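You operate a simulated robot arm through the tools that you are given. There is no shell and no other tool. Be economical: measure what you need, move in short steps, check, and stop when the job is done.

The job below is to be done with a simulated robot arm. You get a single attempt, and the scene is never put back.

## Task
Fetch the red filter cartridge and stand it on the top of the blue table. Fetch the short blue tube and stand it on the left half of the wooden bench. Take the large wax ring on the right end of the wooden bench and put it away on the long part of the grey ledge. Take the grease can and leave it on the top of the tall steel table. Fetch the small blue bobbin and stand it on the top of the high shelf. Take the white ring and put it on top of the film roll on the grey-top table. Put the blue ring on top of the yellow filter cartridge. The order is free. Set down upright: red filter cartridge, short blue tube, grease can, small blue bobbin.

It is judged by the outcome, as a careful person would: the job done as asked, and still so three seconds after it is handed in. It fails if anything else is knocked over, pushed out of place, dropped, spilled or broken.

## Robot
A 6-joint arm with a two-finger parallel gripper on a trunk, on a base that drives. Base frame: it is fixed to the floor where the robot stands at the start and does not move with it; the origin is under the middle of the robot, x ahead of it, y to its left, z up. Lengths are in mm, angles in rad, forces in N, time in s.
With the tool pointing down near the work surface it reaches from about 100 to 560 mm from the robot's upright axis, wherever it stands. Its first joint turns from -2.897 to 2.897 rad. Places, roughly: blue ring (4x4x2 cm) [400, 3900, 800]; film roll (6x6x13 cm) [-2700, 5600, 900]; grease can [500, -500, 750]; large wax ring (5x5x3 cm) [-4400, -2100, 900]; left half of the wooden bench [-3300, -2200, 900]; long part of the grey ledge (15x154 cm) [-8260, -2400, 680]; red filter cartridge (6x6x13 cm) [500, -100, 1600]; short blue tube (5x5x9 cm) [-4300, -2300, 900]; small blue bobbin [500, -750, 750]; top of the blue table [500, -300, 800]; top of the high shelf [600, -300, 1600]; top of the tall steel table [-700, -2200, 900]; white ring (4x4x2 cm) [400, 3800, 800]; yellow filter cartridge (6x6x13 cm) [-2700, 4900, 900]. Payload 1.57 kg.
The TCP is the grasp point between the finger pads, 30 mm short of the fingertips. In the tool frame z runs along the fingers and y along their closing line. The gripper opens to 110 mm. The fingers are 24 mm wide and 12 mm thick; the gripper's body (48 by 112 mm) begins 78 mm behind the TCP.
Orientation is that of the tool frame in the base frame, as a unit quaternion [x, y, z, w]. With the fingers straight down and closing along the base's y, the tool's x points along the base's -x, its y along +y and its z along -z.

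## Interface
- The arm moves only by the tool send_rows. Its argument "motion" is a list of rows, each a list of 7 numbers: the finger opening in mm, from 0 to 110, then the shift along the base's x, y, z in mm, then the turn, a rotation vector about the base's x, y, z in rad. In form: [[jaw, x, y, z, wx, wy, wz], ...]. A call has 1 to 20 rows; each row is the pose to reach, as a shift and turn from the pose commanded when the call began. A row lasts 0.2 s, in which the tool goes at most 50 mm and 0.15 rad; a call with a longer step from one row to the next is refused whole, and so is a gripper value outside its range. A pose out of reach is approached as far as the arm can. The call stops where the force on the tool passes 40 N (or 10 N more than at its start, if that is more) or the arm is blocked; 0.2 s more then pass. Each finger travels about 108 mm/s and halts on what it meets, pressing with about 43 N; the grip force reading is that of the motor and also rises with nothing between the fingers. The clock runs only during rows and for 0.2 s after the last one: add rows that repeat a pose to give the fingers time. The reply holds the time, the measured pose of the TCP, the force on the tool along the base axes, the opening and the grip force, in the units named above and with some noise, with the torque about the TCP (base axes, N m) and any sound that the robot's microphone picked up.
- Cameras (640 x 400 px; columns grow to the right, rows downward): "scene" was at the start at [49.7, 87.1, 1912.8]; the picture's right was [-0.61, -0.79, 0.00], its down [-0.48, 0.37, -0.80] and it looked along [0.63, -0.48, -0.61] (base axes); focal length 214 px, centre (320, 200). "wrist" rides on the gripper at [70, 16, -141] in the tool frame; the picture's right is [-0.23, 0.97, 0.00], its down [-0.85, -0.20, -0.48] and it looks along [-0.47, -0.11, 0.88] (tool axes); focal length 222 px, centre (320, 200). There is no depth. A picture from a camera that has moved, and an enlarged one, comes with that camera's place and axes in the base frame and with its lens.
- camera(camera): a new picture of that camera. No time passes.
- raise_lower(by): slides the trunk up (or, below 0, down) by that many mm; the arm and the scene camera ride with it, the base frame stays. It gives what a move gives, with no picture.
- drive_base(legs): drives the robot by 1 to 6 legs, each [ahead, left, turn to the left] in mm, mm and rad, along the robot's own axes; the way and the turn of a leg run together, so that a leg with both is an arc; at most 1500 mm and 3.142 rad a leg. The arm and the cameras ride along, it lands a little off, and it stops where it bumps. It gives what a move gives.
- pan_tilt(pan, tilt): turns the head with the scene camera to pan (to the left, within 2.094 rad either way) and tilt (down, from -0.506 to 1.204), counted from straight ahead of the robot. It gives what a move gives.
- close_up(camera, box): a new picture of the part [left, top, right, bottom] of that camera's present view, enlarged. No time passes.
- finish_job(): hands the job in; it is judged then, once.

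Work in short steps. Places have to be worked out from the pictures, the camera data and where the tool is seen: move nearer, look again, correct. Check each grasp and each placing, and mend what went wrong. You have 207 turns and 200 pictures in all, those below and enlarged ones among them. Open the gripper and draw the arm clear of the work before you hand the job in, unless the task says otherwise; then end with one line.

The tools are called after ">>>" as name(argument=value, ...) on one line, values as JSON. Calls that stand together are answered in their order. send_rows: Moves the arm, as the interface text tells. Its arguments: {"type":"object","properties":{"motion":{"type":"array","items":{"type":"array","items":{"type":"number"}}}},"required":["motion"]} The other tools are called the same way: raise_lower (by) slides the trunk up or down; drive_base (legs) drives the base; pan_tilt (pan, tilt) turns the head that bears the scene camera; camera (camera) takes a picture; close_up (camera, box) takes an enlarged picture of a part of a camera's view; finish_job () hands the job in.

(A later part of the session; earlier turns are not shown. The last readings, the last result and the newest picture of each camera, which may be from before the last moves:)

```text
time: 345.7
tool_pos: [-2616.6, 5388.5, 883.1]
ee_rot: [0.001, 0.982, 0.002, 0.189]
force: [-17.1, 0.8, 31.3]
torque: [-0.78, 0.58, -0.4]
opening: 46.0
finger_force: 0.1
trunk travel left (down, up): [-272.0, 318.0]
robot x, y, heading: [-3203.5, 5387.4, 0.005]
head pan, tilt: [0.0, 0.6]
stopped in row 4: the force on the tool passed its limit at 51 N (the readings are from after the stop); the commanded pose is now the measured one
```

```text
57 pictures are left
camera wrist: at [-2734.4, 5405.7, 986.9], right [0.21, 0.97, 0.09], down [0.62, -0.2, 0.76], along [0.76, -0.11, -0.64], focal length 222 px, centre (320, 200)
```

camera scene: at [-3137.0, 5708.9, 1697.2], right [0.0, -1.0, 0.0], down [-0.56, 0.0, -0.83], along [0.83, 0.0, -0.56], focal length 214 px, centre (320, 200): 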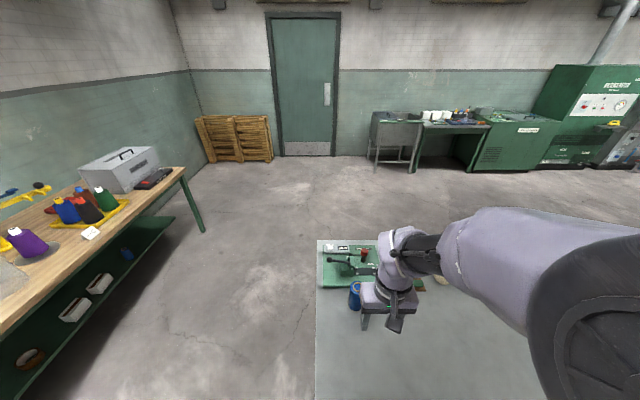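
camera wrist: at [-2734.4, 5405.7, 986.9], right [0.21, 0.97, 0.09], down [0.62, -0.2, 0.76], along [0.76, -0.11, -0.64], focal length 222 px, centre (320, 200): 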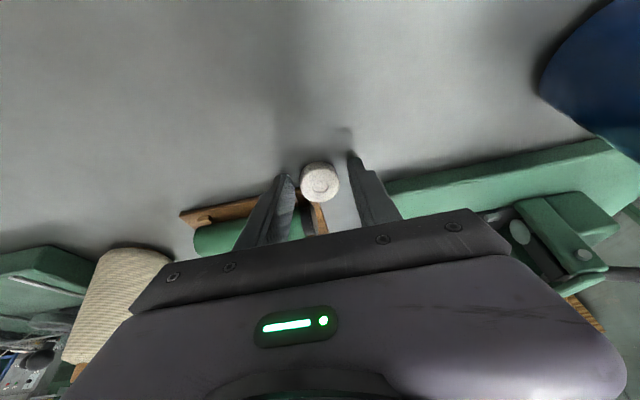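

The left finger touched the rack edge. Rise 8 mm, yaw the gripper -0.25 rad so that finger moves back from the rack, and go down again.

>>> send_rows(motion=[[42, 0, 0, 8, 0, 0, 0], [42, 1, 1, 10, 0, 0, -0.13], [42, 2, 2, 10, 0, 0, -0.25], [42, 2, 2, 10, 0, 0, -0.25]])

>>> close_up(camera="wrist", box=[220, 100, 420, 240])

```text
time: 346.7
tool_pos: [-2611.7, 5390.1, 889.7]
ee_rot: [0.123, 0.975, -0.023, 0.186]
force: [-0.2, -0.2, 0.0]
torque: [0.02, 0.02, 0.03]
opening: 41.9
finger_force: 0.1
out of reach, approached as far as the arm can: row 2, 3
trunk travel left (down, up): [-272.0, 318.0]
robot x, y, heading: [-3205.4, 5384.5, 0.006]
head pan, tilt: [0.0, 0.6]
```

```text
2.86 times, centred on (320, 170) of wrist
camera zoom: at [-2721.3, 5435.7, 994.2], right [0.45, 0.89, 0.09], down [0.55, -0.35, 0.76], along [0.71, -0.29, -0.64], focal length 635 px, centre (320, 286)
```

zoom: 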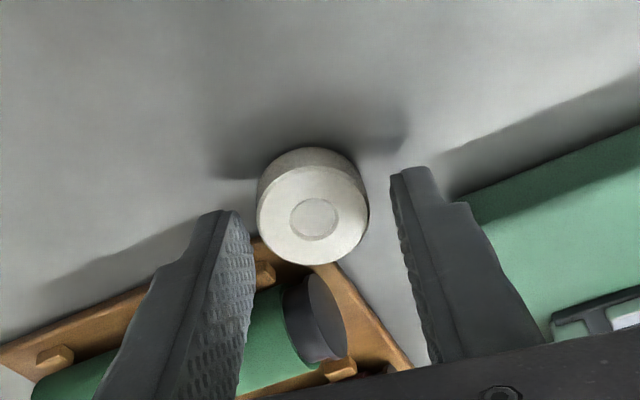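

>>> send_rows(motion=[[42, -2, 0, -5, 0, 0, 0], [42, -2, 0, -9, 0, 0, 0], [42, -2, 0, -12, 0, 0, 0], [42, -2, 0, -14, 0, 0, 0]])

>>> close_up(camera="wrist", box=[220, 100, 420, 240])

```text
time: 347.6
tool_pos: [-2613.9, 5391.0, 883.0]
ee_rot: [0.122, 0.974, -0.022, 0.191]
force: [-15.8, 2.8, 26.2]
torque: [-0.53, 0.67, -0.46]
opening: 42.9
finger_force: 0.7
trunk travel left (down, up): [-272.0, 318.0]
robot x, y, heading: [-3202.7, 5388.3, 0.003]
head pan, tilt: [0.0, 0.6]
stopped in row 4: the force on the tool passed its limit at 45 N (the readings are from after the stop); the commanded pose is now the measured one
```

```text
2.86 times, centred on (320, 170) of wrist
camera zoom: at [-2724.7, 5436.7, 986.3], right [0.44, 0.89, 0.09], down [0.54, -0.35, 0.77], along [0.71, -0.29, -0.64], focal length 635 px, centre (320, 286)
```

zoom: 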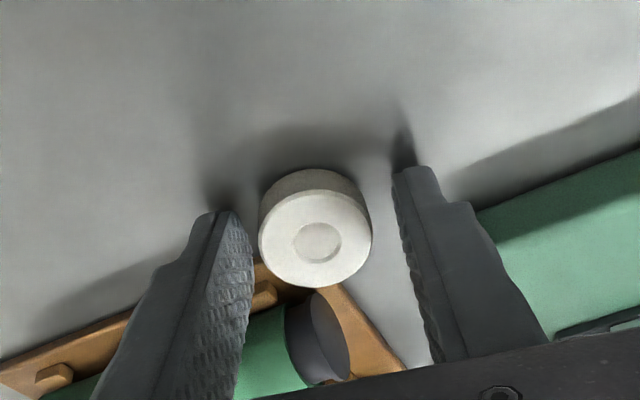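

Both tips rest on the table (so table ≈ z 851). Raise 2 mm and close gently.

>>> send_rows(motion=[[42, 0, 0, 3, 0, 0, 0], [36, 0, 0, 3, 0, 0, 0], [30, 0, 0, 3, 0, 0, 0], [24, 0, 0, 3, 0, 0, 0], [22, 0, 0, 3, 0, 0, 0], [22, 0, 0, 3, 0, 0, 0]])

>>> send_rows(motion=[[22, 0, 0, 15, 0, 0, 0], [22, -10, 0, 50, 0, 0, 0], [22, -20, 0, 95, 0, 0, 0], [22, -40, 0, 140, 0, 0, 0]])

>>> close_up(camera="wrist", box=[220, 100, 420, 240])

```text
time: 348.9
tool_pos: [-2610.9, 5390.0, 882.7]
ee_rot: [0.123, 0.974, -0.022, 0.188]
force: [0.3, 0.4, -0.6]
torque: [0.05, 0.03, -0.04]
opening: 28.9
finger_force: 38.7
trunk travel left (down, up): [-272.0, 318.0]
robot x, y, heading: [-3205.0, 5387.1, 0.004]
head pan, tilt: [0.0, 0.6]
```

```text
time: 349.9
tool_pos: [-2653.9, 5390.9, 1024.6]
ee_rot: [0.122, 0.974, -0.023, 0.19]
force: [-0.2, 0.1, 0.3]
torque: [0.01, -0.02, -0.01]
opening: 29.4
finger_force: 39.0
trunk travel left (down, up): [-272.0, 318.0]
robot x, y, heading: [-3202.9, 5385.5, 0.001]
head pan, tilt: [0.0, 0.6]
```

```text
2.86 times, centred on (320, 170) of wrist
camera zoom: at [-2763.9, 5436.1, 1128.1], right [0.44, 0.89, 0.09], down [0.55, -0.35, 0.76], along [0.71, -0.29, -0.64], focal length 635 px, centre (320, 286)
```

zoom: 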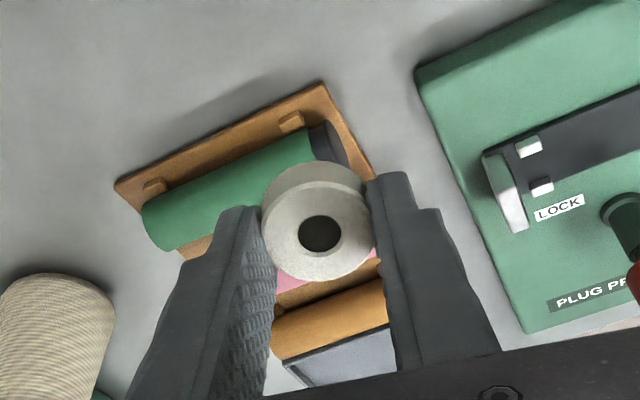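

Ring re-grasped and level. Raise, drive left 180 mm, and bring it over the roll again.

>>> send_rows(motion=[[22, -15, 0, 40, 0, 0, 0], [22, -30, 0, 70, 0, 0, 0]])

>>> drive_base(legs=[[0, 182, 0]])

>>> camera(camera="wrist")

>>> close_up(camera="scene", box=[310, 200, 430, 330])

```text
time: 350.6
tool_pos: [-2682.2, 5391.6, 1092.8]
ee_rot: [0.122, 0.974, -0.022, 0.189]
force: [-1.0, 0.1, -0.3]
torque: [-0.04, -0.01, 0.03]
opening: 29.2
finger_force: 39.2
trunk travel left (down, up): [-272.0, 318.0]
robot x, y, heading: [-3205.7, 5386.6, 0.0]
head pan, tilt: [0.0, 0.6]
```

```text
time: 352.1
tool_pos: [-2681.4, 5574.4, 1092.1]
ee_rot: [0.123, 0.974, -0.023, 0.188]
force: [-0.2, 0.0, -1.0]
torque: [0.01, -0.01, -0.03]
opening: 29.1
finger_force: 38.7
trunk travel left (down, up): [-272.0, 318.0]
robot x, y, heading: [-3205.0, 5564.4, -0.0]
head pan, tilt: [0.0, 0.6]
```

```text
53 pictures are left
camera wrist: at [-2791.7, 5619.7, 1197.0], right [0.45, 0.89, 0.09], down [0.55, -0.35, 0.76], along [0.71, -0.29, -0.64], focal length 222 px, centre (320, 200)
```

wrist: 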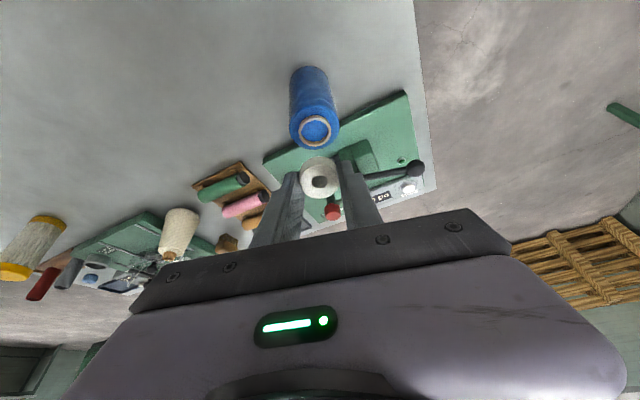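

```text
3.08 times, centred on (370, 265) of scene
camera zoom: at [-3136.0, 5709.2, 1697.0], right [0.0, -1.0, 0.0], down [-0.56, 0.0, -0.83], along [0.83, 0.0, -0.56], focal length 660 px, centre (166, 0)
```

zoom: 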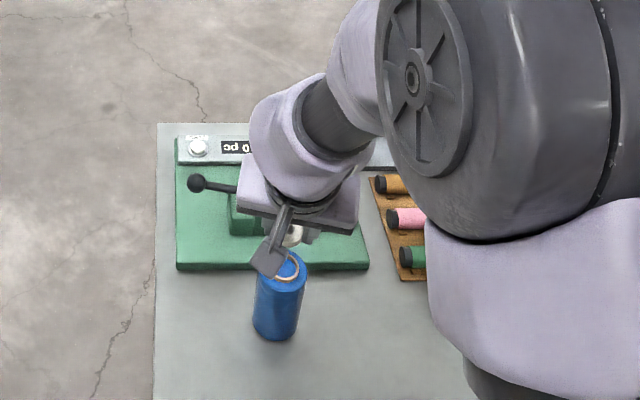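

Roll top re-sighted at (-2659,5569). Position above and lower to ~20 mm over it.

>>> send_rows(motion=[[22, 12, -4, 0, 0, 0, 0], [22, 24, -8, -20, 0, 0, 0], [22, 24, -8, -50, 0, 0, 0], [22, 24, -8, -72, 0, 0, 0], [22, 24, -8, -72, 0, 0, 0]])

>>> close_up(camera="wrist", box=[220, 60, 420, 230])

>>> close_up(camera="scene", box=[320, 240, 410, 320])

```text
time: 353.3
tool_pos: [-2657.3, 5565.9, 1020.3]
ee_rot: [0.123, 0.974, -0.022, 0.188]
force: [0.0, 0.2, 0.3]
torque: [-0.01, 0.01, 0.04]
opening: 29.2
finger_force: 38.9
trunk travel left (down, up): [-272.0, 318.0]
robot x, y, heading: [-3205.1, 5570.4, 0.001]
head pan, tilt: [0.0, 0.6]
```

```text
2.35 times, centred on (320, 145) of wrist
camera zoom: at [-2767.7, 5611.1, 1124.8], right [0.45, 0.89, 0.09], down [0.55, -0.35, 0.76], along [0.71, -0.29, -0.64], focal length 523 px, centre (320, 329)
```

zoom: 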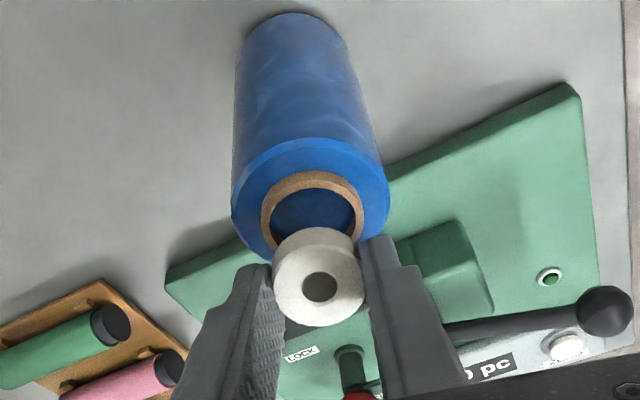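

```text
5.00 times, centred on (365, 280) of scene
camera zoom: at [-3136.3, 5707.9, 1697.2], right [0.0, -1.0, 0.0], down [-0.56, 0.0, -0.83], along [0.83, 0.0, -0.56], focal length 1072 px, centre (95, -200)
```

zoom: 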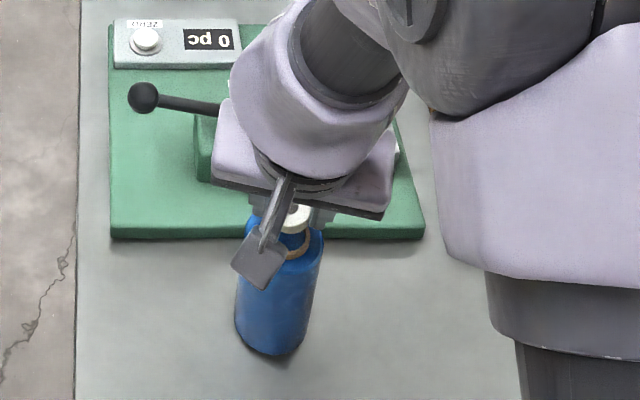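

The roll's core rim is ≈31–36 mm and the ring ≈29–30 mm, so good centring and a force-free release matter. Shift (-2.5,+2.5) and lower to just above the rim.

>>> send_rows(motion=[[22, -2.5, 2.5, -4, 0, 0, 0], [22, -2.5, 2.5, -8, 0, 0, 0], [22, -2.5, 2.5, -11, 0, 0, 0], [22, -2.5, 2.5, -11, 0, 0, 0]])

>>> close_up(camera="wrist", box=[240, 80, 400, 220])

```text
time: 354.3
tool_pos: [-2660.1, 5568.5, 1008.7]
ee_rot: [0.123, 0.974, -0.022, 0.189]
force: [0.7, 0.4, -0.4]
torque: [0.0, 0.0, -0.04]
opening: 29.0
finger_force: 38.5
trunk travel left (down, up): [-272.0, 318.0]
robot x, y, heading: [-3208.3, 5570.4, -0.0]
head pan, tilt: [0.0, 0.6]
```

```text
2.86 times, centred on (320, 150) of wrist
camera zoom: at [-2770.3, 5613.3, 1114.0], right [0.45, 0.89, 0.09], down [0.55, -0.35, 0.76], along [0.71, -0.29, -0.64], focal length 635 px, centre (320, 343)
```

zoom: 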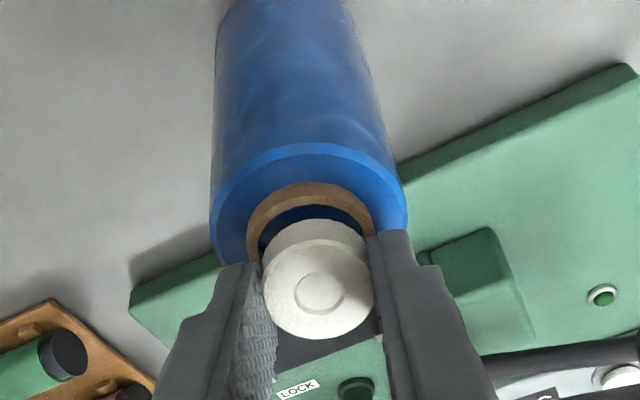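

Ring bottom is concentric with the core rim, ~2 mm above. Lower 2 mm, and open slowly without lifting; then look.

>>> send_rows(motion=[[22, 0, 0, -1, 0, 0, 0], [22, 0, 0, -2, 0, 0, 0], [28, 0, 0, -2, 0, 0, 0], [30, 0, 0, -2, 0, 0, 0], [32, 0, 0, -2, 0, 0, 0], [34, 0, 0, -2, 0, 0, 0], [37, 0, 0, -2, 0, 0, 0], [40, 0, 0, -2, 0, 0, 0], [44, 0, 0, -2, 0, 0, 0]])

>>> close_up(camera="wrist", box=[240, 80, 400, 220])

```text
time: 356.3
tool_pos: [-2659.8, 5568.0, 1008.9]
ee_rot: [0.123, 0.974, -0.022, 0.189]
force: [0.0, 1.8, -0.5]
torque: [0.0, 0.0, 0.0]
opening: 43.9
finger_force: 0.0
trunk travel left (down, up): [-272.0, 318.0]
robot x, y, heading: [-3202.2, 5567.8, 0.001]
head pan, tilt: [0.0, 0.6]
```

```text
2.86 times, centred on (320, 150) of wrist
camera zoom: at [-2770.1, 5613.1, 1112.3], right [0.45, 0.89, 0.09], down [0.55, -0.35, 0.76], along [0.71, -0.29, -0.64], focal length 635 px, centre (320, 343)
```

zoom: 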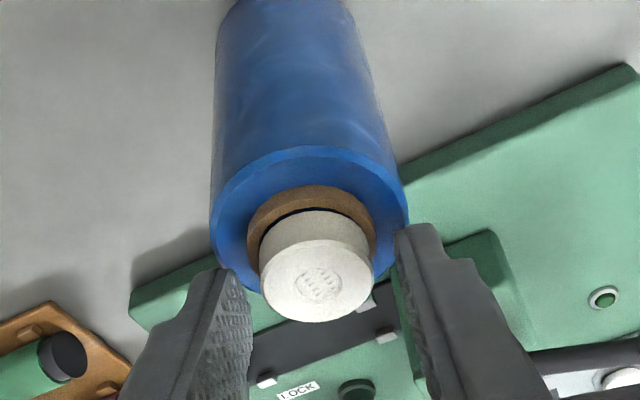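

The ring now sits in/on the core rim, centred. Open a bit more and lift slowly, then verify.

>>> send_rows(motion=[[50, 0, 0, 0, 0, 0, 0], [56, 0, 0, 0, 0, 0, 0], [56, 0, 0, 10, 0, 0, 0], [56, 0, 0, 25, 0, 0, 0], [56, 0, 0, 45, 0, 0, 0], [56, -5, 0, 75, 0, 0, 0], [56, -20, 0, 105, 0, 0, 0]])

>>> close_up(camera="wrist", box=[240, 60, 400, 220])

```text
time: 357.9
tool_pos: [-2681.1, 5567.0, 1112.4]
ee_rot: [0.122, 0.974, -0.022, 0.188]
force: [0.0, -0.6, 0.3]
torque: [-0.02, 0.0, 0.02]
opening: 55.8
finger_force: 0.0
trunk travel left (down, up): [-272.0, 318.0]
robot x, y, heading: [-3205.4, 5569.5, 0.001]
head pan, tilt: [0.0, 0.6]
```

```text
2.50 times, centred on (320, 140) of wrist
camera zoom: at [-2791.5, 5613.3, 1217.3], right [0.45, 0.89, 0.09], down [0.55, -0.35, 0.76], along [0.71, -0.29, -0.64], focal length 555 px, centre (320, 350)
```

zoom: 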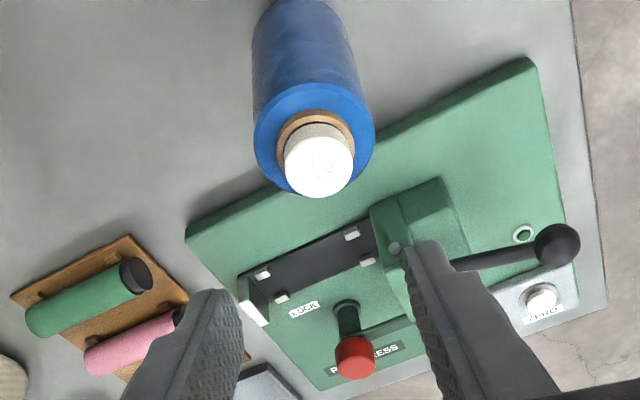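

White ring is on the roll. Retract, straighten the tool, and drive back to fetch the blue ring.

>>> send_rows(motion=[[60, -45, 0, 15, 0, 0, 0], [60, -90, 0, 30, 0, 0.1, 0.06], [60, -130, 0, 40, 0, 0.2, 0.12], [60, -160, 0, 40, 0, 0.3, 0.18], [60, -170, 0, 40, 0, 0.37, 0.24]])

>>> drive_base(legs=[[-55, 0, 0], [0, -1500, 0], [0, -205, 0], [1500, 0, 0], [1500, 0, 0], [155, 0, 0]])

>>> raise_lower(by=-150)

>>> camera(camera="scene")

>>> camera(camera="wrist")

```text
time: 359.1
tool_pos: [-2873.5, 5569.4, 1075.2]
ee_rot: [0.009, 0.998, -0.052, 0.044]
force: [0.3, -0.2, -0.3]
torque: [-0.01, 0.0, 0.01]
opening: 59.8
finger_force: 0.0
out of reach, approached as far as the arm can: row 2, 3, 4, 5
trunk travel left (down, up): [-272.0, 318.0]
robot x, y, heading: [-3205.2, 5568.8, 0.005]
head pan, tilt: [0.0, 0.6]
```

```text
time: 368.5
tool_pos: [-2933.0, 3863.1, 1075.1]
ee_rot: [0.016, 0.998, -0.053, 0.044]
force: [0.1, 0.2, 0.5]
torque: [-0.05, 0.01, 0.0]
opening: 60.0
finger_force: 0.0
trunk travel left (down, up): [-272.0, 318.0]
robot x, y, heading: [-3265.0, 3864.9, -0.007]
head pan, tilt: [0.0, 0.6]
stopped in leg 4: the robot was blocked; the commanded pose is now the measured one
```

```text
time: 370.2
tool_pos: [-2933.4, 3864.3, 924.8]
ee_rot: [0.015, 0.998, -0.052, 0.044]
force: [1.4, 1.0, 0.3]
torque: [-0.02, 0.02, -0.01]
opening: 59.8
finger_force: 0.1
trunk travel left (down, up): [-122.0, 468.0]
robot x, y, heading: [-3263.5, 3864.8, -0.007]
head pan, tilt: [0.0, 0.6]
```

```text
46 pictures are left
camera scene: at [-3193.9, 4004.7, 1547.3], right [-0.01, -1.0, 0.0], down [-0.56, 0.01, -0.83], along [0.83, -0.01, -0.56], focal length 214 px, centre (320, 200)
```

scene: 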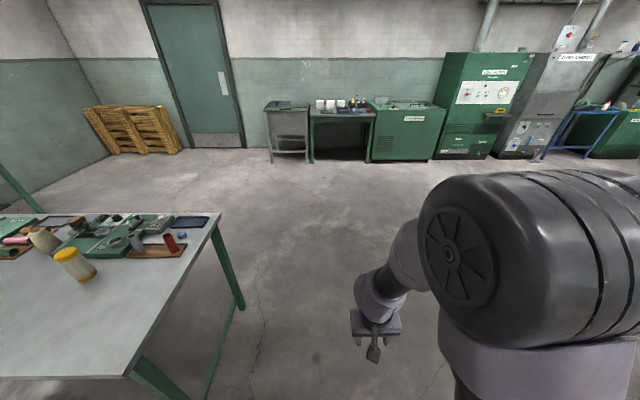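

```text
45 pictures are left
camera wrist: at [-3014.1, 3897.3, 1056.7], right [0.26, 0.96, -0.08], down [0.8, -0.17, 0.57], along [0.54, -0.21, -0.82], focal length 222 px, centre (320, 200)
```

wrist: 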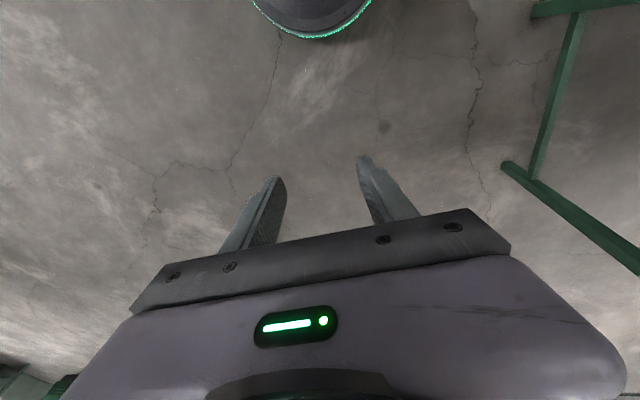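

The drive stopped though the floor ahead looks clear. Retry with a short leg.

>>> drive_base(legs=[[300, 0, 0.007]])

```text
time: 372.2
tool_pos: [-2633.6, 3863.5, 925.0]
ee_rot: [0.013, 0.998, -0.052, 0.044]
force: [0.7, -1.1, 0.3]
torque: [0.02, 0.05, -0.03]
opening: 60.2
finger_force: 0.1
trunk travel left (down, up): [-122.0, 468.0]
robot x, y, heading: [-2964.8, 3863.3, -0.008]
head pan, tilt: [0.0, 0.6]
```

It moves now. Continue to the ring table.

>>> drive_base(legs=[[1500, 10, 0.004], [1365, 5, 0.004]])

>>> camera(camera="wrist")

>>> camera(camera="scene")

```text
refused: leg 1 is longer than a leg can be; nothing moved
```

```text
44 pictures are left
camera wrist: at [-2714.7, 3896.7, 1056.4], right [0.26, 0.96, -0.08], down [0.8, -0.17, 0.57], along [0.54, -0.21, -0.82], focal length 222 px, centre (320, 200)
```

wrist: 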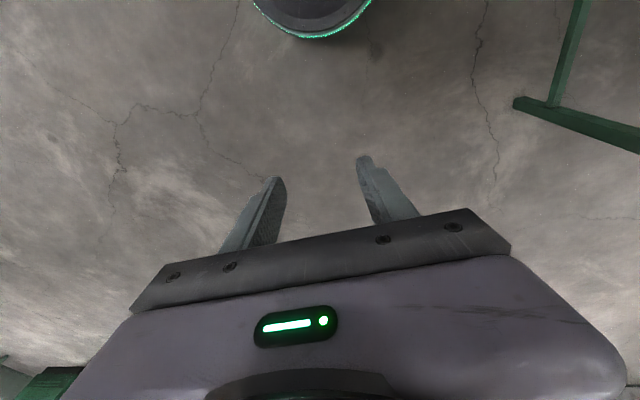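

```text
43 pictures are left
camera scene: at [-2894.9, 4003.0, 1547.1], right [0.0, -1.0, 0.0], down [-0.57, 0.0, -0.82], along [0.82, 0.0, -0.57], focal length 214 px, centre (320, 200)
```

scene: 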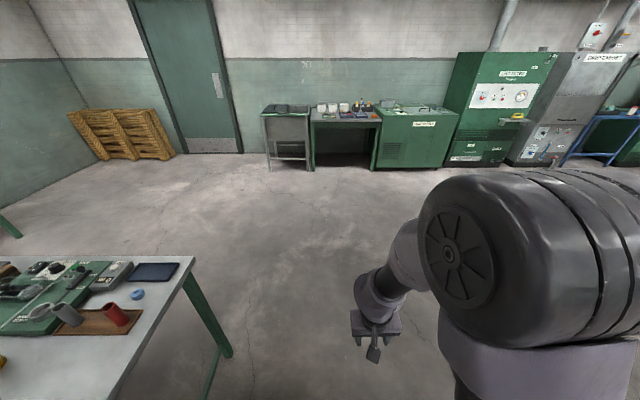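

Legs max 1500 each incl. diagonal. Raise the trunk a little, straighten the tool and drive on.

>>> raise_lower(by=80)

>>> send_rows(motion=[[60, 0, 0, 0, 0.05, 0.045, 0.013], [60, 0, 0, 0, 0.104, 0.088, 0.026], [60, 0, 0, 0, 0.104, 0.088, 0.026]])

>>> drive_base(legs=[[1450, 10, 0.004], [1412, 10, 0.004]])

>>> camera(camera="wrist")

```text
time: 373.4
tool_pos: [-2633.2, 3864.7, 1003.8]
ee_rot: [0.013, 0.998, -0.052, 0.044]
force: [0.0, -0.4, -0.2]
torque: [0.0, -0.02, 0.03]
opening: 60.1
finger_force: 0.0
trunk travel left (down, up): [-202.0, 388.0]
robot x, y, heading: [-2963.4, 3865.9, -0.004]
head pan, tilt: [0.0, 0.6]
```

```text
time: 374.2
tool_pos: [-2634.2, 3862.9, 1005.6]
ee_rot: [0.013, 0.998, -0.052, 0.044]
force: [0.3, 0.5, 0.4]
torque: [0.01, 0.0, 0.01]
opening: 59.8
finger_force: 0.0
out of reach, approached as far as the arm can: row 1, 2, 3
trunk travel left (down, up): [-202.0, 388.0]
robot x, y, heading: [-2965.7, 3863.0, -0.004]
head pan, tilt: [0.0, 0.6]
```

```text
time: 388.1
tool_pos: [245.3, 3886.3, 1005.3]
ee_rot: [0.01, 0.998, -0.052, 0.044]
force: [0.0, -1.1, 0.2]
torque: [0.03, -0.01, 0.01]
opening: 60.2
finger_force: 0.0
trunk travel left (down, up): [-202.0, 388.0]
robot x, y, heading: [-88.1, 3887.3, 0.002]
head pan, tilt: [0.0, 0.6]
```

```text
42 pictures are left
camera wrist: at [163.8, 3920.6, 1136.5], right [0.25, 0.96, -0.08], down [0.81, -0.16, 0.57], along [0.54, -0.21, -0.82], focal length 222 px, centre (320, 200)
```

wrist: 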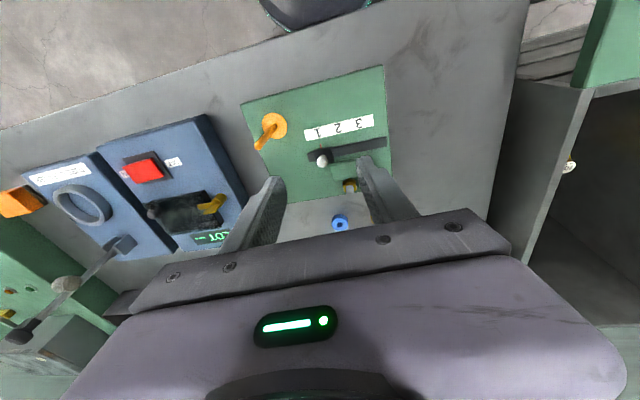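

Blue ring visible. Extend toward it while straightening the tool.

>>> send_rows(motion=[[60, 40, -5, 0, 0.02, 0.02, 0.005], [60, 80, -10, 0, 0.05, 0.045, 0.013], [60, 120, -15, 0, 0.08, 0.07, 0.02], [60, 160, -20, 0, 0.104, 0.088, 0.026], [60, 190, -25, -20, 0.104, 0.088, 0.026], [60, 190, -25, -50, 0.104, 0.088, 0.026]])

>>> camera(camera="wrist")

```text
time: 389.5
tool_pos: [354.5, 3871.8, 941.3]
ee_rot: [0.002, 0.997, -0.049, 0.055]
force: [0.3, -0.8, -0.1]
torque: [-0.03, -0.03, 0.01]
opening: 60.2
finger_force: 0.1
out of reach, approached as far as the arm can: row 1, 2, 3, 4, 5, 6
trunk travel left (down, up): [-202.0, 388.0]
robot x, y, heading: [-86.5, 3884.6, 0.003]
head pan, tilt: [0.0, 0.6]
```

```text
41 pictures are left
camera wrist: at [270.2, 3903.9, 1070.7], right [0.23, 0.97, -0.07], down [0.8, -0.15, 0.59], along [0.56, -0.19, -0.81], focal length 222 px, centre (320, 200)
```

wrist: 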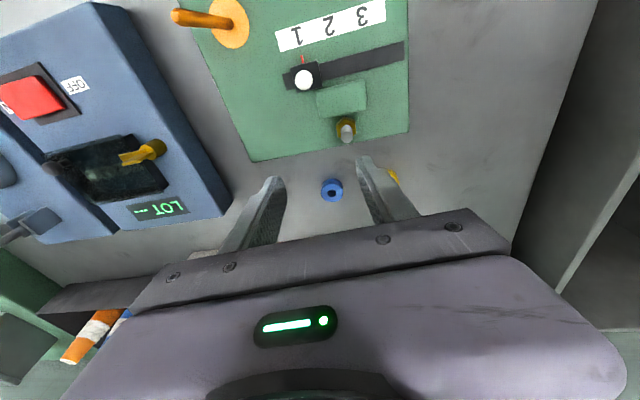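

>>> send_rows(motion=[[60, 0, 0, 15, 0.05, 0.05, 0.0], [60, 0, 0, 30, 0.098, 0.11, 0.004], [60, 0, 0, 40, 0.098, 0.11, 0.004], [60, 0, 0, 40, 0.098, 0.11, 0.004]])

```text
time: 390.5
tool_pos: [355.8, 3873.2, 940.9]
ee_rot: [0.002, 0.997, -0.05, 0.054]
force: [0.7, 0.2, -0.2]
torque: [0.0, -0.01, -0.02]
opening: 59.9
finger_force: 0.1
out of reach, approached as far as the arm can: row 1, 2, 3, 4
trunk travel left (down, up): [-202.0, 388.0]
robot x, y, heading: [-86.6, 3885.4, -0.0]
head pan, tilt: [0.0, 0.6]
```

The wrist seems stuck in a poor branch. I tilt forward again (which worked before) at this extended spot, then will straighten from there.

>>> send_rows(motion=[[60, 10, 0, 20, 0, -0.12, 0], [60, 20, 0, 40, 0, -0.24, 0], [60, 30, 0, 60, 0, -0.3, 0], [60, 40, 0, 80, 0, -0.3, 0]])

```text
time: 391.5
tool_pos: [395.6, 3873.7, 1022.1]
ee_rot: [0.009, 0.978, -0.049, 0.203]
force: [0.3, 0.5, -0.1]
torque: [-0.03, 0.02, 0.02]
opening: 60.0
finger_force: 0.0
out of reach, approached as far as the arm can: row 2
trunk travel left (down, up): [-202.0, 388.0]
robot x, y, heading: [-86.5, 3885.6, 0.002]
head pan, tilt: [0.0, 0.6]
```

>>> send_rows(motion=[[60, 0, 0, 0, 0.05, 0, 0.01], [60, 0, 0, 0, 0.1, 0, 0.02], [60, 0, 0, 0, 0.1, 0.1, 0.02], [60, 0, 0, 0, 0.1, 0.2, 0.02], [60, 0, 0, 0, 0.1, 0.3, 0.02], [60, 0, 0, 0, 0.1, 0.4, 0.02]])

```text
time: 392.9
tool_pos: [302.0, 3794.5, 915.6]
ee_rot: [-0.013, 0.999, -0.035, 0.031]
force: [1.0, -0.1, -0.5]
torque: [0.01, -0.01, 0.02]
opening: 60.0
finger_force: 0.1
out of reach, approached as far as the arm can: row 2, 3, 4, 5, 6
trunk travel left (down, up): [-202.0, 388.0]
robot x, y, heading: [-84.8, 3887.4, 0.003]
head pan, tilt: [0.0, 0.6]
```

The arm wandered while approaching an unreachable orientation (no contact). I go up, and return to the yawed/tilted orientation that was fine at the roll, then undo yaw and tilt separately while extended.

>>> send_rows(motion=[[60, 0, 0, 40, 0, 0, 0], [60, 10, 10, 85, 0, 0, 0], [60, 30, 25, 120, 0.008, -0.1, -0.09], [60, 60, 45, 140, 0.016, -0.2, -0.18], [60, 90, 65, 150, 0.024, -0.308, -0.276], [60, 110, 75, 150, 0.024, -0.308, -0.276]])

```text
time: 394.3
tool_pos: [411.5, 3873.1, 1065.1]
ee_rot: [0.131, 0.974, -0.034, 0.184]
force: [0.3, 0.8, -0.3]
torque: [-0.05, -0.01, 0.01]
opening: 60.0
finger_force: 0.1
out of reach, approached as far as the arm can: row 1, 2, 3, 4
trunk travel left (down, up): [-202.0, 388.0]
robot x, y, heading: [-85.4, 3886.6, 0.002]
head pan, tilt: [0.0, 0.6]
```

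>>> send_rows(motion=[[60, 0, 0, 0, 0, 0, 0.1], [60, 0, 0, 0, 0, 0, 0.2], [60, 0, 0, 0, 0, 0, 0.27]])

```text
time: 395.1
tool_pos: [400.7, 3856.7, 1033.4]
ee_rot: [0.012, 0.977, -0.029, 0.212]
force: [-1.2, -0.7, 0.4]
torque: [0.07, -0.04, 0.01]
opening: 59.8
finger_force: 0.1
out of reach, approached as far as the arm can: row 1, 2, 3
trunk travel left (down, up): [-202.0, 388.0]
robot x, y, heading: [-85.2, 3887.4, 0.0]
head pan, tilt: [0.0, 0.6]
```

The last joint is evidently at its limit for yaw 0; a yaw of about -0.35 rad is available and fine for a round ring. Go vertical with that yaw.

>>> send_rows(motion=[[60, 2, 3, 5, 0.0, 0.0, -0.13], [60, 5, 6, 10, 0.0, 0.0, -0.26], [60, 8, 8, 15, 0.03, 0.1, -0.33], [60, 10, 8, 15, 0.07, 0.22, -0.33], [60, 10, 8, 10, 0.1, 0.33, -0.33], [60, 10, 8, 5, 0.133, 0.42, -0.326]])

>>> camera(camera="wrist")

```text
time: 396.5
tool_pos: [398.3, 3888.3, 1045.2]
ee_rot: [0.163, 0.974, -0.037, 0.151]
force: [-1.2, -0.8, 0.1]
torque: [0.02, 0.01, 0.0]
opening: 60.4
finger_force: 0.0
out of reach, approached as far as the arm can: row 1, 2, 3, 4, 5, 6
trunk travel left (down, up): [-202.0, 388.0]
robot x, y, heading: [-84.9, 3886.4, 0.001]
head pan, tilt: [0.0, 0.6]
```

```text
40 pictures are left
camera wrist: at [300.8, 3943.7, 1157.8], right [0.53, 0.85, 0.04], down [0.57, -0.39, 0.72], along [0.63, -0.35, -0.69], focal length 222 px, centre (320, 200)
```

wrist: 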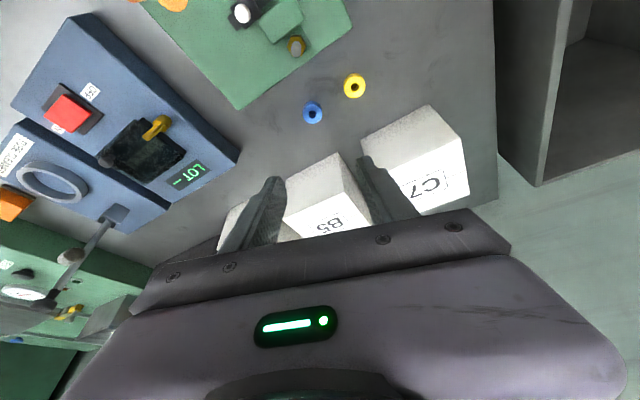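

A tilt of ≈0.31 rad with yaw -0.33 is what's available; that's just like the successful white-ring grasp, so I use it. Blue ring ≈(439,3864). Go above it.

>>> send_rows(motion=[[50, 10, -7, -40, 0, 0, 0], [50, 20, -14, -80, 0, 0, 0], [50, 30, -20, -125, 0, 0, 0], [50, 33, -22, -165, 0, 0, 0], [50, 33, -22, -165, 0, 0, 0]])

>>> close_up(camera="wrist", box=[220, 80, 420, 230])

```text
time: 397.7
tool_pos: [429.8, 3867.4, 879.7]
ee_rot: [0.164, 0.974, -0.038, 0.151]
force: [0.1, 0.1, 0.5]
torque: [-0.01, 0.01, 0.01]
opening: 50.2
finger_force: 0.1
trunk travel left (down, up): [-202.0, 388.0]
robot x, y, heading: [-89.4, 3886.2, -0.001]
head pan, tilt: [0.0, 0.6]
```

```text
2.67 times, centred on (320, 155) of wrist
camera zoom: at [332.0, 3922.5, 992.3], right [0.53, 0.85, 0.05], down [0.57, -0.39, 0.72], along [0.63, -0.35, -0.69], focal length 592 px, centre (320, 320)
```

zoom: 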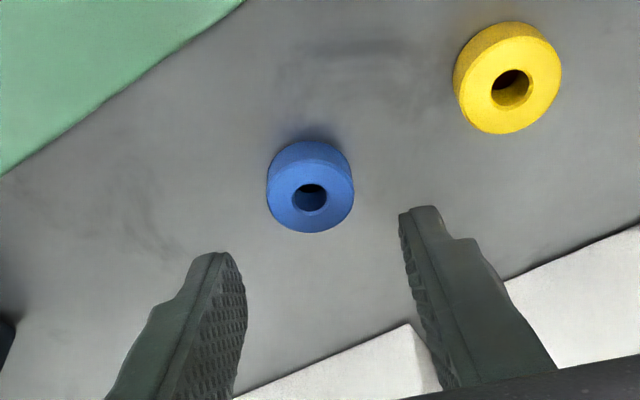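

Blue ring centre ≈(434.5,3865). Lower to grasp height.

>>> send_rows(motion=[[50, -3, 0, -20, 0, 0, 0], [50, -3, 0, -35, 0, 0, 0], [50, -3, 0, -42, 0, 0, 0], [50, -3, 0, -45, 0, 0, 0], [50, -3, 0, -45, 0, 0, 0]])

>>> close_up(camera="wrist", box=[220, 80, 420, 230])

```text
time: 398.9
tool_pos: [426.6, 3867.7, 836.2]
ee_rot: [0.162, 0.975, -0.038, 0.15]
force: [0.5, -0.7, 0.5]
torque: [0.05, 0.0, -0.02]
opening: 50.1
finger_force: 0.1
trunk travel left (down, up): [-202.0, 388.0]
robot x, y, heading: [-87.6, 3886.7, -0.003]
head pan, tilt: [0.0, 0.6]
```

```text
2.67 times, centred on (320, 155) of wrist
camera zoom: at [329.3, 3922.3, 947.8], right [0.53, 0.85, 0.04], down [0.57, -0.39, 0.72], along [0.63, -0.35, -0.69], focal length 592 px, centre (320, 320)
```

zoom: 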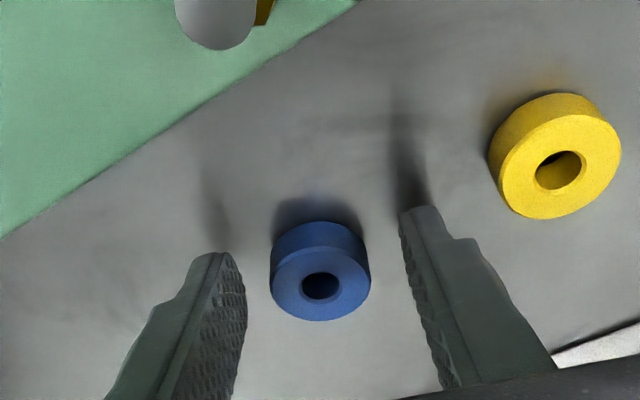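

Bracketed. Close and lift.

>>> send_rows(motion=[[42, 0, 0, 0, 0, 0, 0], [34, 0, 0, 0, 0, 0, 0], [28, 0, 0, 0, 0, 0, 0], [22, 0, 0, 0, 0, 0, 0], [22, 0, 0, 0, 0, 0, 0]])

>>> send_rows(motion=[[22, 0, 0, 25, 0, 0, 0], [22, 0, 0, 70, 0, 0, 0], [22, -10, 0, 115, 0, 0, 0], [22, -20, 0, 160, 0, 0, 0], [22, -30, 0, 200, 0, 0, 0]])

>>> close_up(camera="wrist", box=[220, 80, 420, 230])

```text
time: 400.1
tool_pos: [427.1, 3867.1, 836.1]
ee_rot: [0.162, 0.975, -0.038, 0.15]
force: [0.7, -0.1, -0.1]
torque: [0.02, 0.0, 0.02]
opening: 28.4
finger_force: 38.7
trunk travel left (down, up): [-202.0, 388.0]
robot x, y, heading: [-84.7, 3886.9, -0.007]
head pan, tilt: [0.0, 0.6]
```

```text
time: 401.3
tool_pos: [397.0, 3866.9, 1036.2]
ee_rot: [0.162, 0.974, -0.038, 0.151]
force: [0.0, -0.1, 0.4]
torque: [0.0, -0.02, 0.03]
opening: 28.4
finger_force: 38.5
trunk travel left (down, up): [-202.0, 388.0]
robot x, y, heading: [-84.6, 3885.0, 0.004]
head pan, tilt: [0.0, 0.6]
```

```text
2.67 times, centred on (320, 155) of wrist
camera zoom: at [298.8, 3921.9, 1147.5], right [0.52, 0.85, 0.05], down [0.57, -0.39, 0.72], along [0.63, -0.35, -0.69], focal length 592 px, centre (320, 320)
```

zoom: 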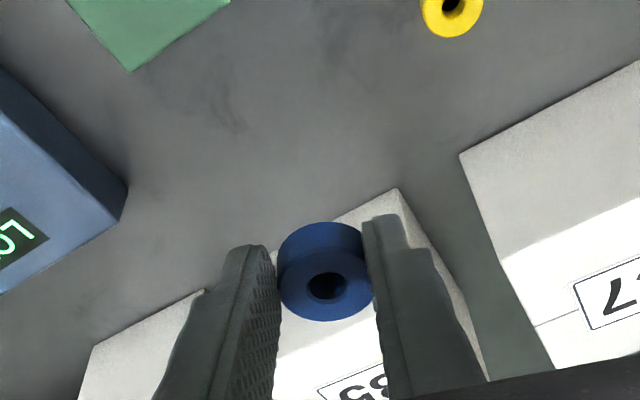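

Blue ring held (bottom ≈36 mm below TCP). Raise a little and drive backwards to the yellow cartridge.

>>> raise_lower(by=80)

>>> drive_base(legs=[[-1500, 0, 0], [-1490, 0, 0], [-185, 0, 0], [0, 980, 0]])

```text
time: 402.5
tool_pos: [397.6, 3865.4, 1115.1]
ee_rot: [0.163, 0.974, -0.039, 0.151]
force: [0.7, -0.3, -0.3]
torque: [0.01, -0.01, -0.02]
opening: 28.3
finger_force: 38.7
trunk travel left (down, up): [-282.0, 308.0]
robot x, y, heading: [-86.6, 3886.6, 0.001]
head pan, tilt: [0.0, 0.6]
```

```text
time: 422.7
tool_pos: [-2795.7, 4822.5, 1114.6]
ee_rot: [0.152, 0.976, -0.035, 0.151]
force: [0.0, 0.7, -0.4]
torque: [0.03, 0.0, 0.01]
opening: 28.2
finger_force: 38.3
trunk travel left (down, up): [-282.0, 308.0]
robot x, y, heading: [-3281.2, 4834.8, 0.023]
head pan, tilt: [0.0, 0.6]
```

>>> drive_base(legs=[[0, 48, -0.023], [68, 0, 0]])

>>> camera(camera="wrist")

>>> camera(camera="scene")

```text
time: 424.2
tool_pos: [-2728.3, 4859.4, 1115.3]
ee_rot: [0.163, 0.975, -0.037, 0.149]
force: [-0.2, -0.4, -0.3]
torque: [0.02, 0.01, 0.02]
opening: 27.7
finger_force: 38.4
trunk travel left (down, up): [-282.0, 308.0]
robot x, y, heading: [-3214.3, 4879.0, -0.001]
head pan, tilt: [0.0, 0.6]
```

```text
36 pictures are left
camera wrist: at [-2825.6, 4914.4, 1226.4], right [0.53, 0.85, 0.04], down [0.57, -0.39, 0.72], along [0.63, -0.35, -0.69], focal length 222 px, centre (320, 200)
```

wrist: 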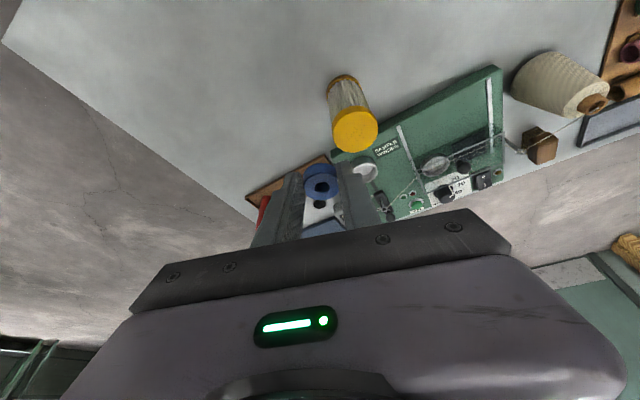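

```text
35 pictures are left
camera scene: at [-3142.1, 5018.6, 1707.1], right [0.0, -1.0, 0.0], down [-0.57, 0.0, -0.82], along [0.82, 0.0, -0.57], focal length 214 px, centre (320, 200)
```

scene: 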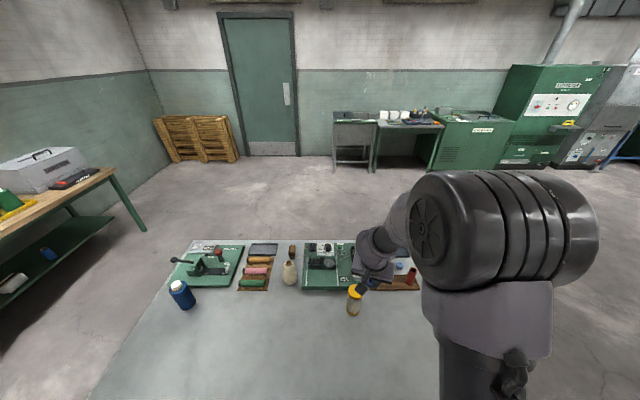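

Yellow cartridge top ≈(-2680,4887, 976); the white ring is visibly on the blue roll. Move the blue ring above it and lower to ~25 mm clearance.

>>> send_rows(motion=[[22, 20, 14, 0, 0, 0, 0], [22, 42, 29, -10, 0, 0, 0], [22, 42, 29, -45, 0, 0, 0], [22, 42, 29, -75, 0, 0, 0], [22, 42, 29, -75, 0, 0, 0]])

>>> close_up(camera="wrist", box=[220, 60, 420, 230])

>>> close_up(camera="scene", box=[310, 230, 410, 330])

```text
time: 425.4
tool_pos: [-2687.9, 4888.6, 1040.0]
ee_rot: [0.163, 0.974, -0.038, 0.15]
force: [0.2, 0.1, -0.5]
torque: [-0.02, 0.01, 0.02]
opening: 28.7
finger_force: 38.5
trunk travel left (down, up): [-282.0, 308.0]
robot x, y, heading: [-3216.4, 4879.3, -0.003]
head pan, tilt: [0.0, 0.6]
```

```text
2.35 times, centred on (320, 145) of wrist
camera zoom: at [-2784.8, 4943.2, 1151.5], right [0.53, 0.85, 0.04], down [0.57, -0.39, 0.72], along [0.63, -0.35, -0.69], focal length 523 px, centre (320, 329)
```

zoom: 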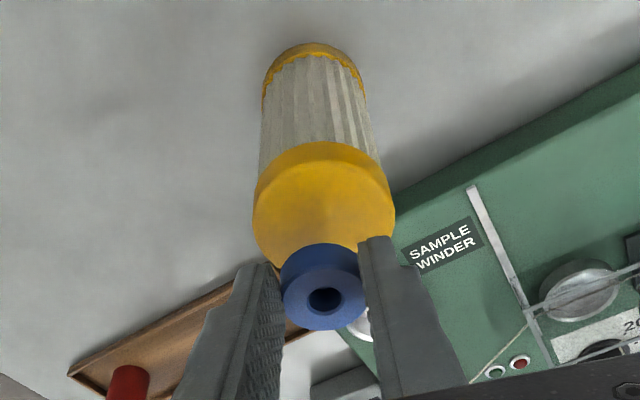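

```text
4.00 times, centred on (360, 280) of scene
camera zoom: at [-3144.0, 5018.9, 1707.2], right [0.0, -1.0, 0.0], down [-0.56, 0.0, -0.83], along [0.83, 0.0, -0.56], focal length 858 px, centre (160, -120)
```

zoom: 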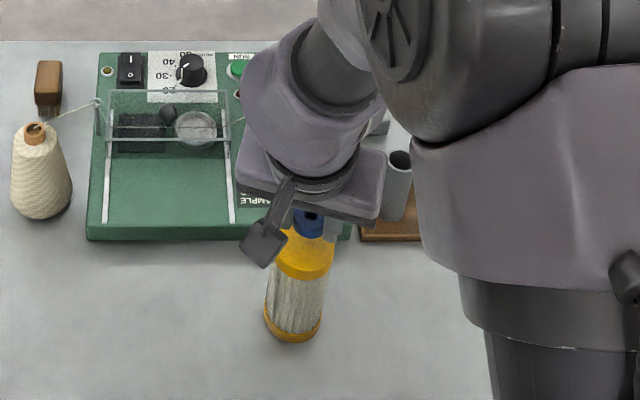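

Offset only (-1.5,+3.5) mm. Lower to just above and check the gap.

>>> send_rows(motion=[[22, -1.5, 3.5, -8, 0, 0, 0], [22, -1.5, 3.5, -16, 0, 0, 0], [22, -1.5, 3.5, -20, 0, 0, 0], [22, -1.5, 3.5, -20, 0, 0, 0]])

>>> close_up(camera="wrist", box=[240, 90, 400, 220])

```text
time: 426.4
tool_pos: [-2687.5, 4891.6, 1019.8]
ee_rot: [0.163, 0.974, -0.039, 0.151]
force: [0.3, -0.4, -0.3]
torque: [0.0, 0.02, -0.02]
opening: 28.8
finger_force: 38.8
trunk travel left (down, up): [-282.0, 308.0]
robot x, y, heading: [-3211.2, 4880.5, -0.001]
head pan, tilt: [0.0, 0.6]
```

```text
3.08 times, centred on (320, 155) of wrist
camera zoom: at [-2785.9, 4947.1, 1131.7], right [0.53, 0.85, 0.04], down [0.57, -0.39, 0.72], along [0.63, -0.35, -0.69], focal length 684 px, centre (320, 338)
```

zoom: 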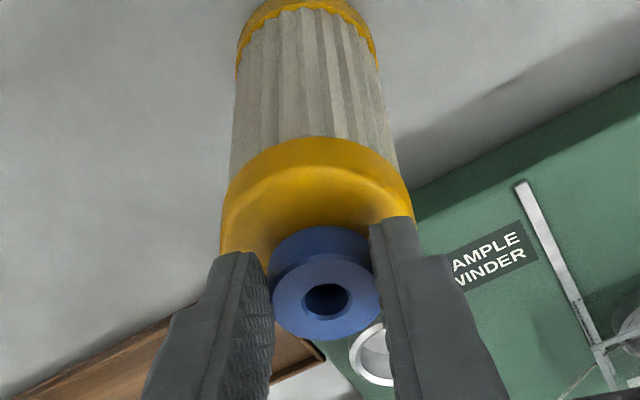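

Slightly recentre (+3,-1) and descend in 1.5 mm steps to contact.

>>> send_rows(motion=[[22, 3, -1, 0, 0, 0, 0], [22, 3, -1, -2, 0, 0, 0], [22, 3, -1, -4, 0, 0, 0], [22, 3, -1, -5.5, 0, 0, 0], [22, 3, -1, -7, 0, 0, 0]])

>>> send_rows(motion=[[22, 0, 0, -1.5, 0, 0, 0], [22, 0, 0, -3, 0, 0, 0]])

>>> close_up(camera="wrist", box=[240, 90, 400, 220])

```text
time: 427.6
tool_pos: [-2685.3, 4889.5, 1015.0]
ee_rot: [0.163, 0.974, -0.038, 0.154]
force: [1.8, -0.9, 33.9]
torque: [-0.19, -0.2, 0.0]
opening: 28.8
finger_force: 38.8
trunk travel left (down, up): [-282.0, 308.0]
robot x, y, heading: [-3209.1, 4881.9, 0.0]
head pan, tilt: [0.0, 0.6]
```

```text
time: 428.2
tool_pos: [-2687.4, 4891.9, 1012.1]
ee_rot: [0.162, 0.974, -0.038, 0.152]
force: [3.7, 1.3, 36.9]
torque: [-0.16, -0.48, -0.01]
opening: 28.9
finger_force: 39.0
trunk travel left (down, up): [-282.0, 308.0]
robot x, y, heading: [-3213.5, 4879.3, -0.001]
head pan, tilt: [0.0, 0.6]
```

```text
3.08 times, centred on (320, 155) of wrist
camera zoom: at [-2784.5, 4946.0, 1123.0], right [0.52, 0.85, 0.05], down [0.57, -0.39, 0.72], along [0.63, -0.35, -0.69], focal length 684 px, centre (320, 338)
```

zoom: 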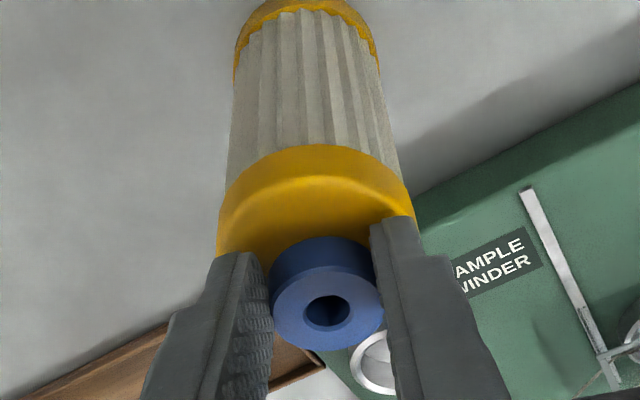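

Contact made and a bit over-pressed; relieve by raising ~4 mm and read the force.

>>> send_rows(motion=[[22, 0, 0, 2, 0, 0, 0], [22, 0, 0, 4, 0, 0, 0], [22, 0, 0, 4, 0, 0, 0]])

>>> close_up(camera="wrist", box=[240, 90, 400, 220])

```text
time: 429.0
tool_pos: [-2686.7, 4890.8, 1012.9]
ee_rot: [0.162, 0.975, -0.039, 0.148]
force: [-0.3, 0.4, -0.5]
torque: [0.0, 0.01, -0.01]
opening: 28.8
finger_force: 38.7
trunk travel left (down, up): [-282.0, 308.0]
robot x, y, heading: [-3213.5, 4879.1, -0.0]
head pan, tilt: [0.0, 0.6]
```

```text
3.08 times, centred on (320, 155) of wrist
camera zoom: at [-2783.9, 4946.0, 1124.6], right [0.53, 0.85, 0.04], down [0.57, -0.39, 0.72], along [0.63, -0.35, -0.69], focal length 684 px, centre (320, 338)
```

zoom: 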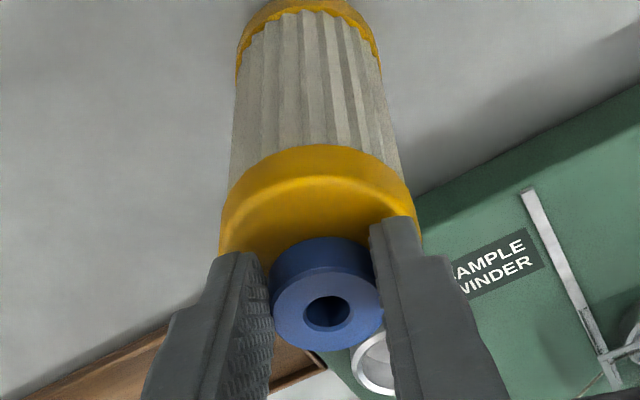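

Force is zero, ring is centred over the cap. Open slowly in place, then look.

>>> send_rows(motion=[[26, 0, 0, -1, 0, 0, 0], [28, 0, 0, -1, 0, 0, 0], [30, 0, 0, -1, 0, 0, 0], [32, 0, 0, -1, 0, 0, 0], [34, 0, 0, -1, 0, 0, 0], [37, 0, 0, -1, 0, 0, 0], [40, 0, 0, -1, 0, 0, 0], [44, 0, 0, -1, 0, 0, 0], [50, 0, 0, -1, 0, 0, 0]])

>>> close_up(camera="wrist", box=[240, 90, 400, 220])

```text
time: 431.0
tool_pos: [-2685.4, 4889.7, 1012.6]
ee_rot: [0.163, 0.974, -0.038, 0.151]
force: [0.7, 0.4, 0.0]
torque: [-0.02, 0.01, -0.02]
opening: 50.1
finger_force: 0.1
trunk travel left (down, up): [-282.0, 308.0]
robot x, y, heading: [-3212.2, 4883.9, -0.003]
head pan, tilt: [0.0, 0.6]
```

```text
3.08 times, centred on (320, 155) of wrist
camera zoom: at [-2782.8, 4946.1, 1124.6], right [0.53, 0.85, 0.04], down [0.57, -0.39, 0.72], along [0.63, -0.35, -0.69], focal length 684 px, centre (320, 338)
```

zoom: 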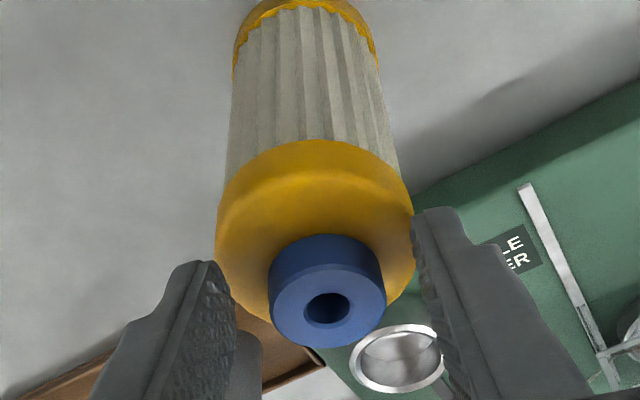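

Ring rests on the cap, stable. Lift slowly and verify.

>>> send_rows(motion=[[54, 0, 0, 3, 0, 0, 0], [54, 0, 0, 12, 0, 0, 0], [54, 0, 0, 25, 0, 0, 0], [54, 0, 0, 45, 0, 0, 0], [54, -3, 0, 75, 0, 0, 0], [54, -15, 0, 110, 0, 0, 0]])

>>> close_up(camera="wrist", box=[240, 60, 400, 200])

```text
time: 432.4
tool_pos: [-2702.0, 4892.1, 1122.7]
ee_rot: [0.163, 0.974, -0.041, 0.155]
force: [-0.4, -1.0, -0.5]
torque: [0.01, 0.03, -0.01]
opening: 53.8
finger_force: 0.0
trunk travel left (down, up): [-282.0, 308.0]
robot x, y, heading: [-3214.8, 4876.9, 0.001]
head pan, tilt: [0.0, 0.6]
```

```text
2.86 times, centred on (320, 130) of wrist
camera zoom: at [-2801.0, 4947.9, 1233.5], right [0.53, 0.85, 0.04], down [0.57, -0.39, 0.73], along [0.64, -0.36, -0.68], focal length 635 px, centre (320, 400)
```

zoom: 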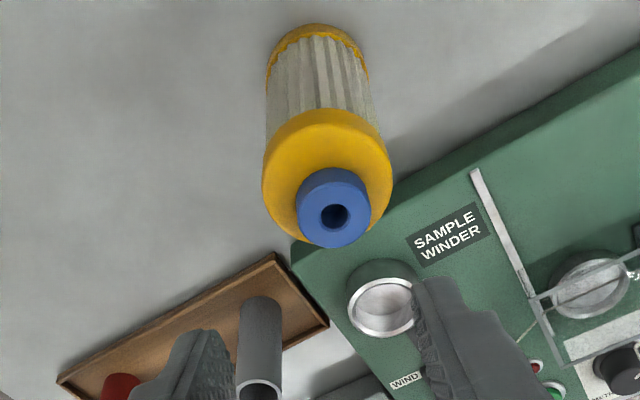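

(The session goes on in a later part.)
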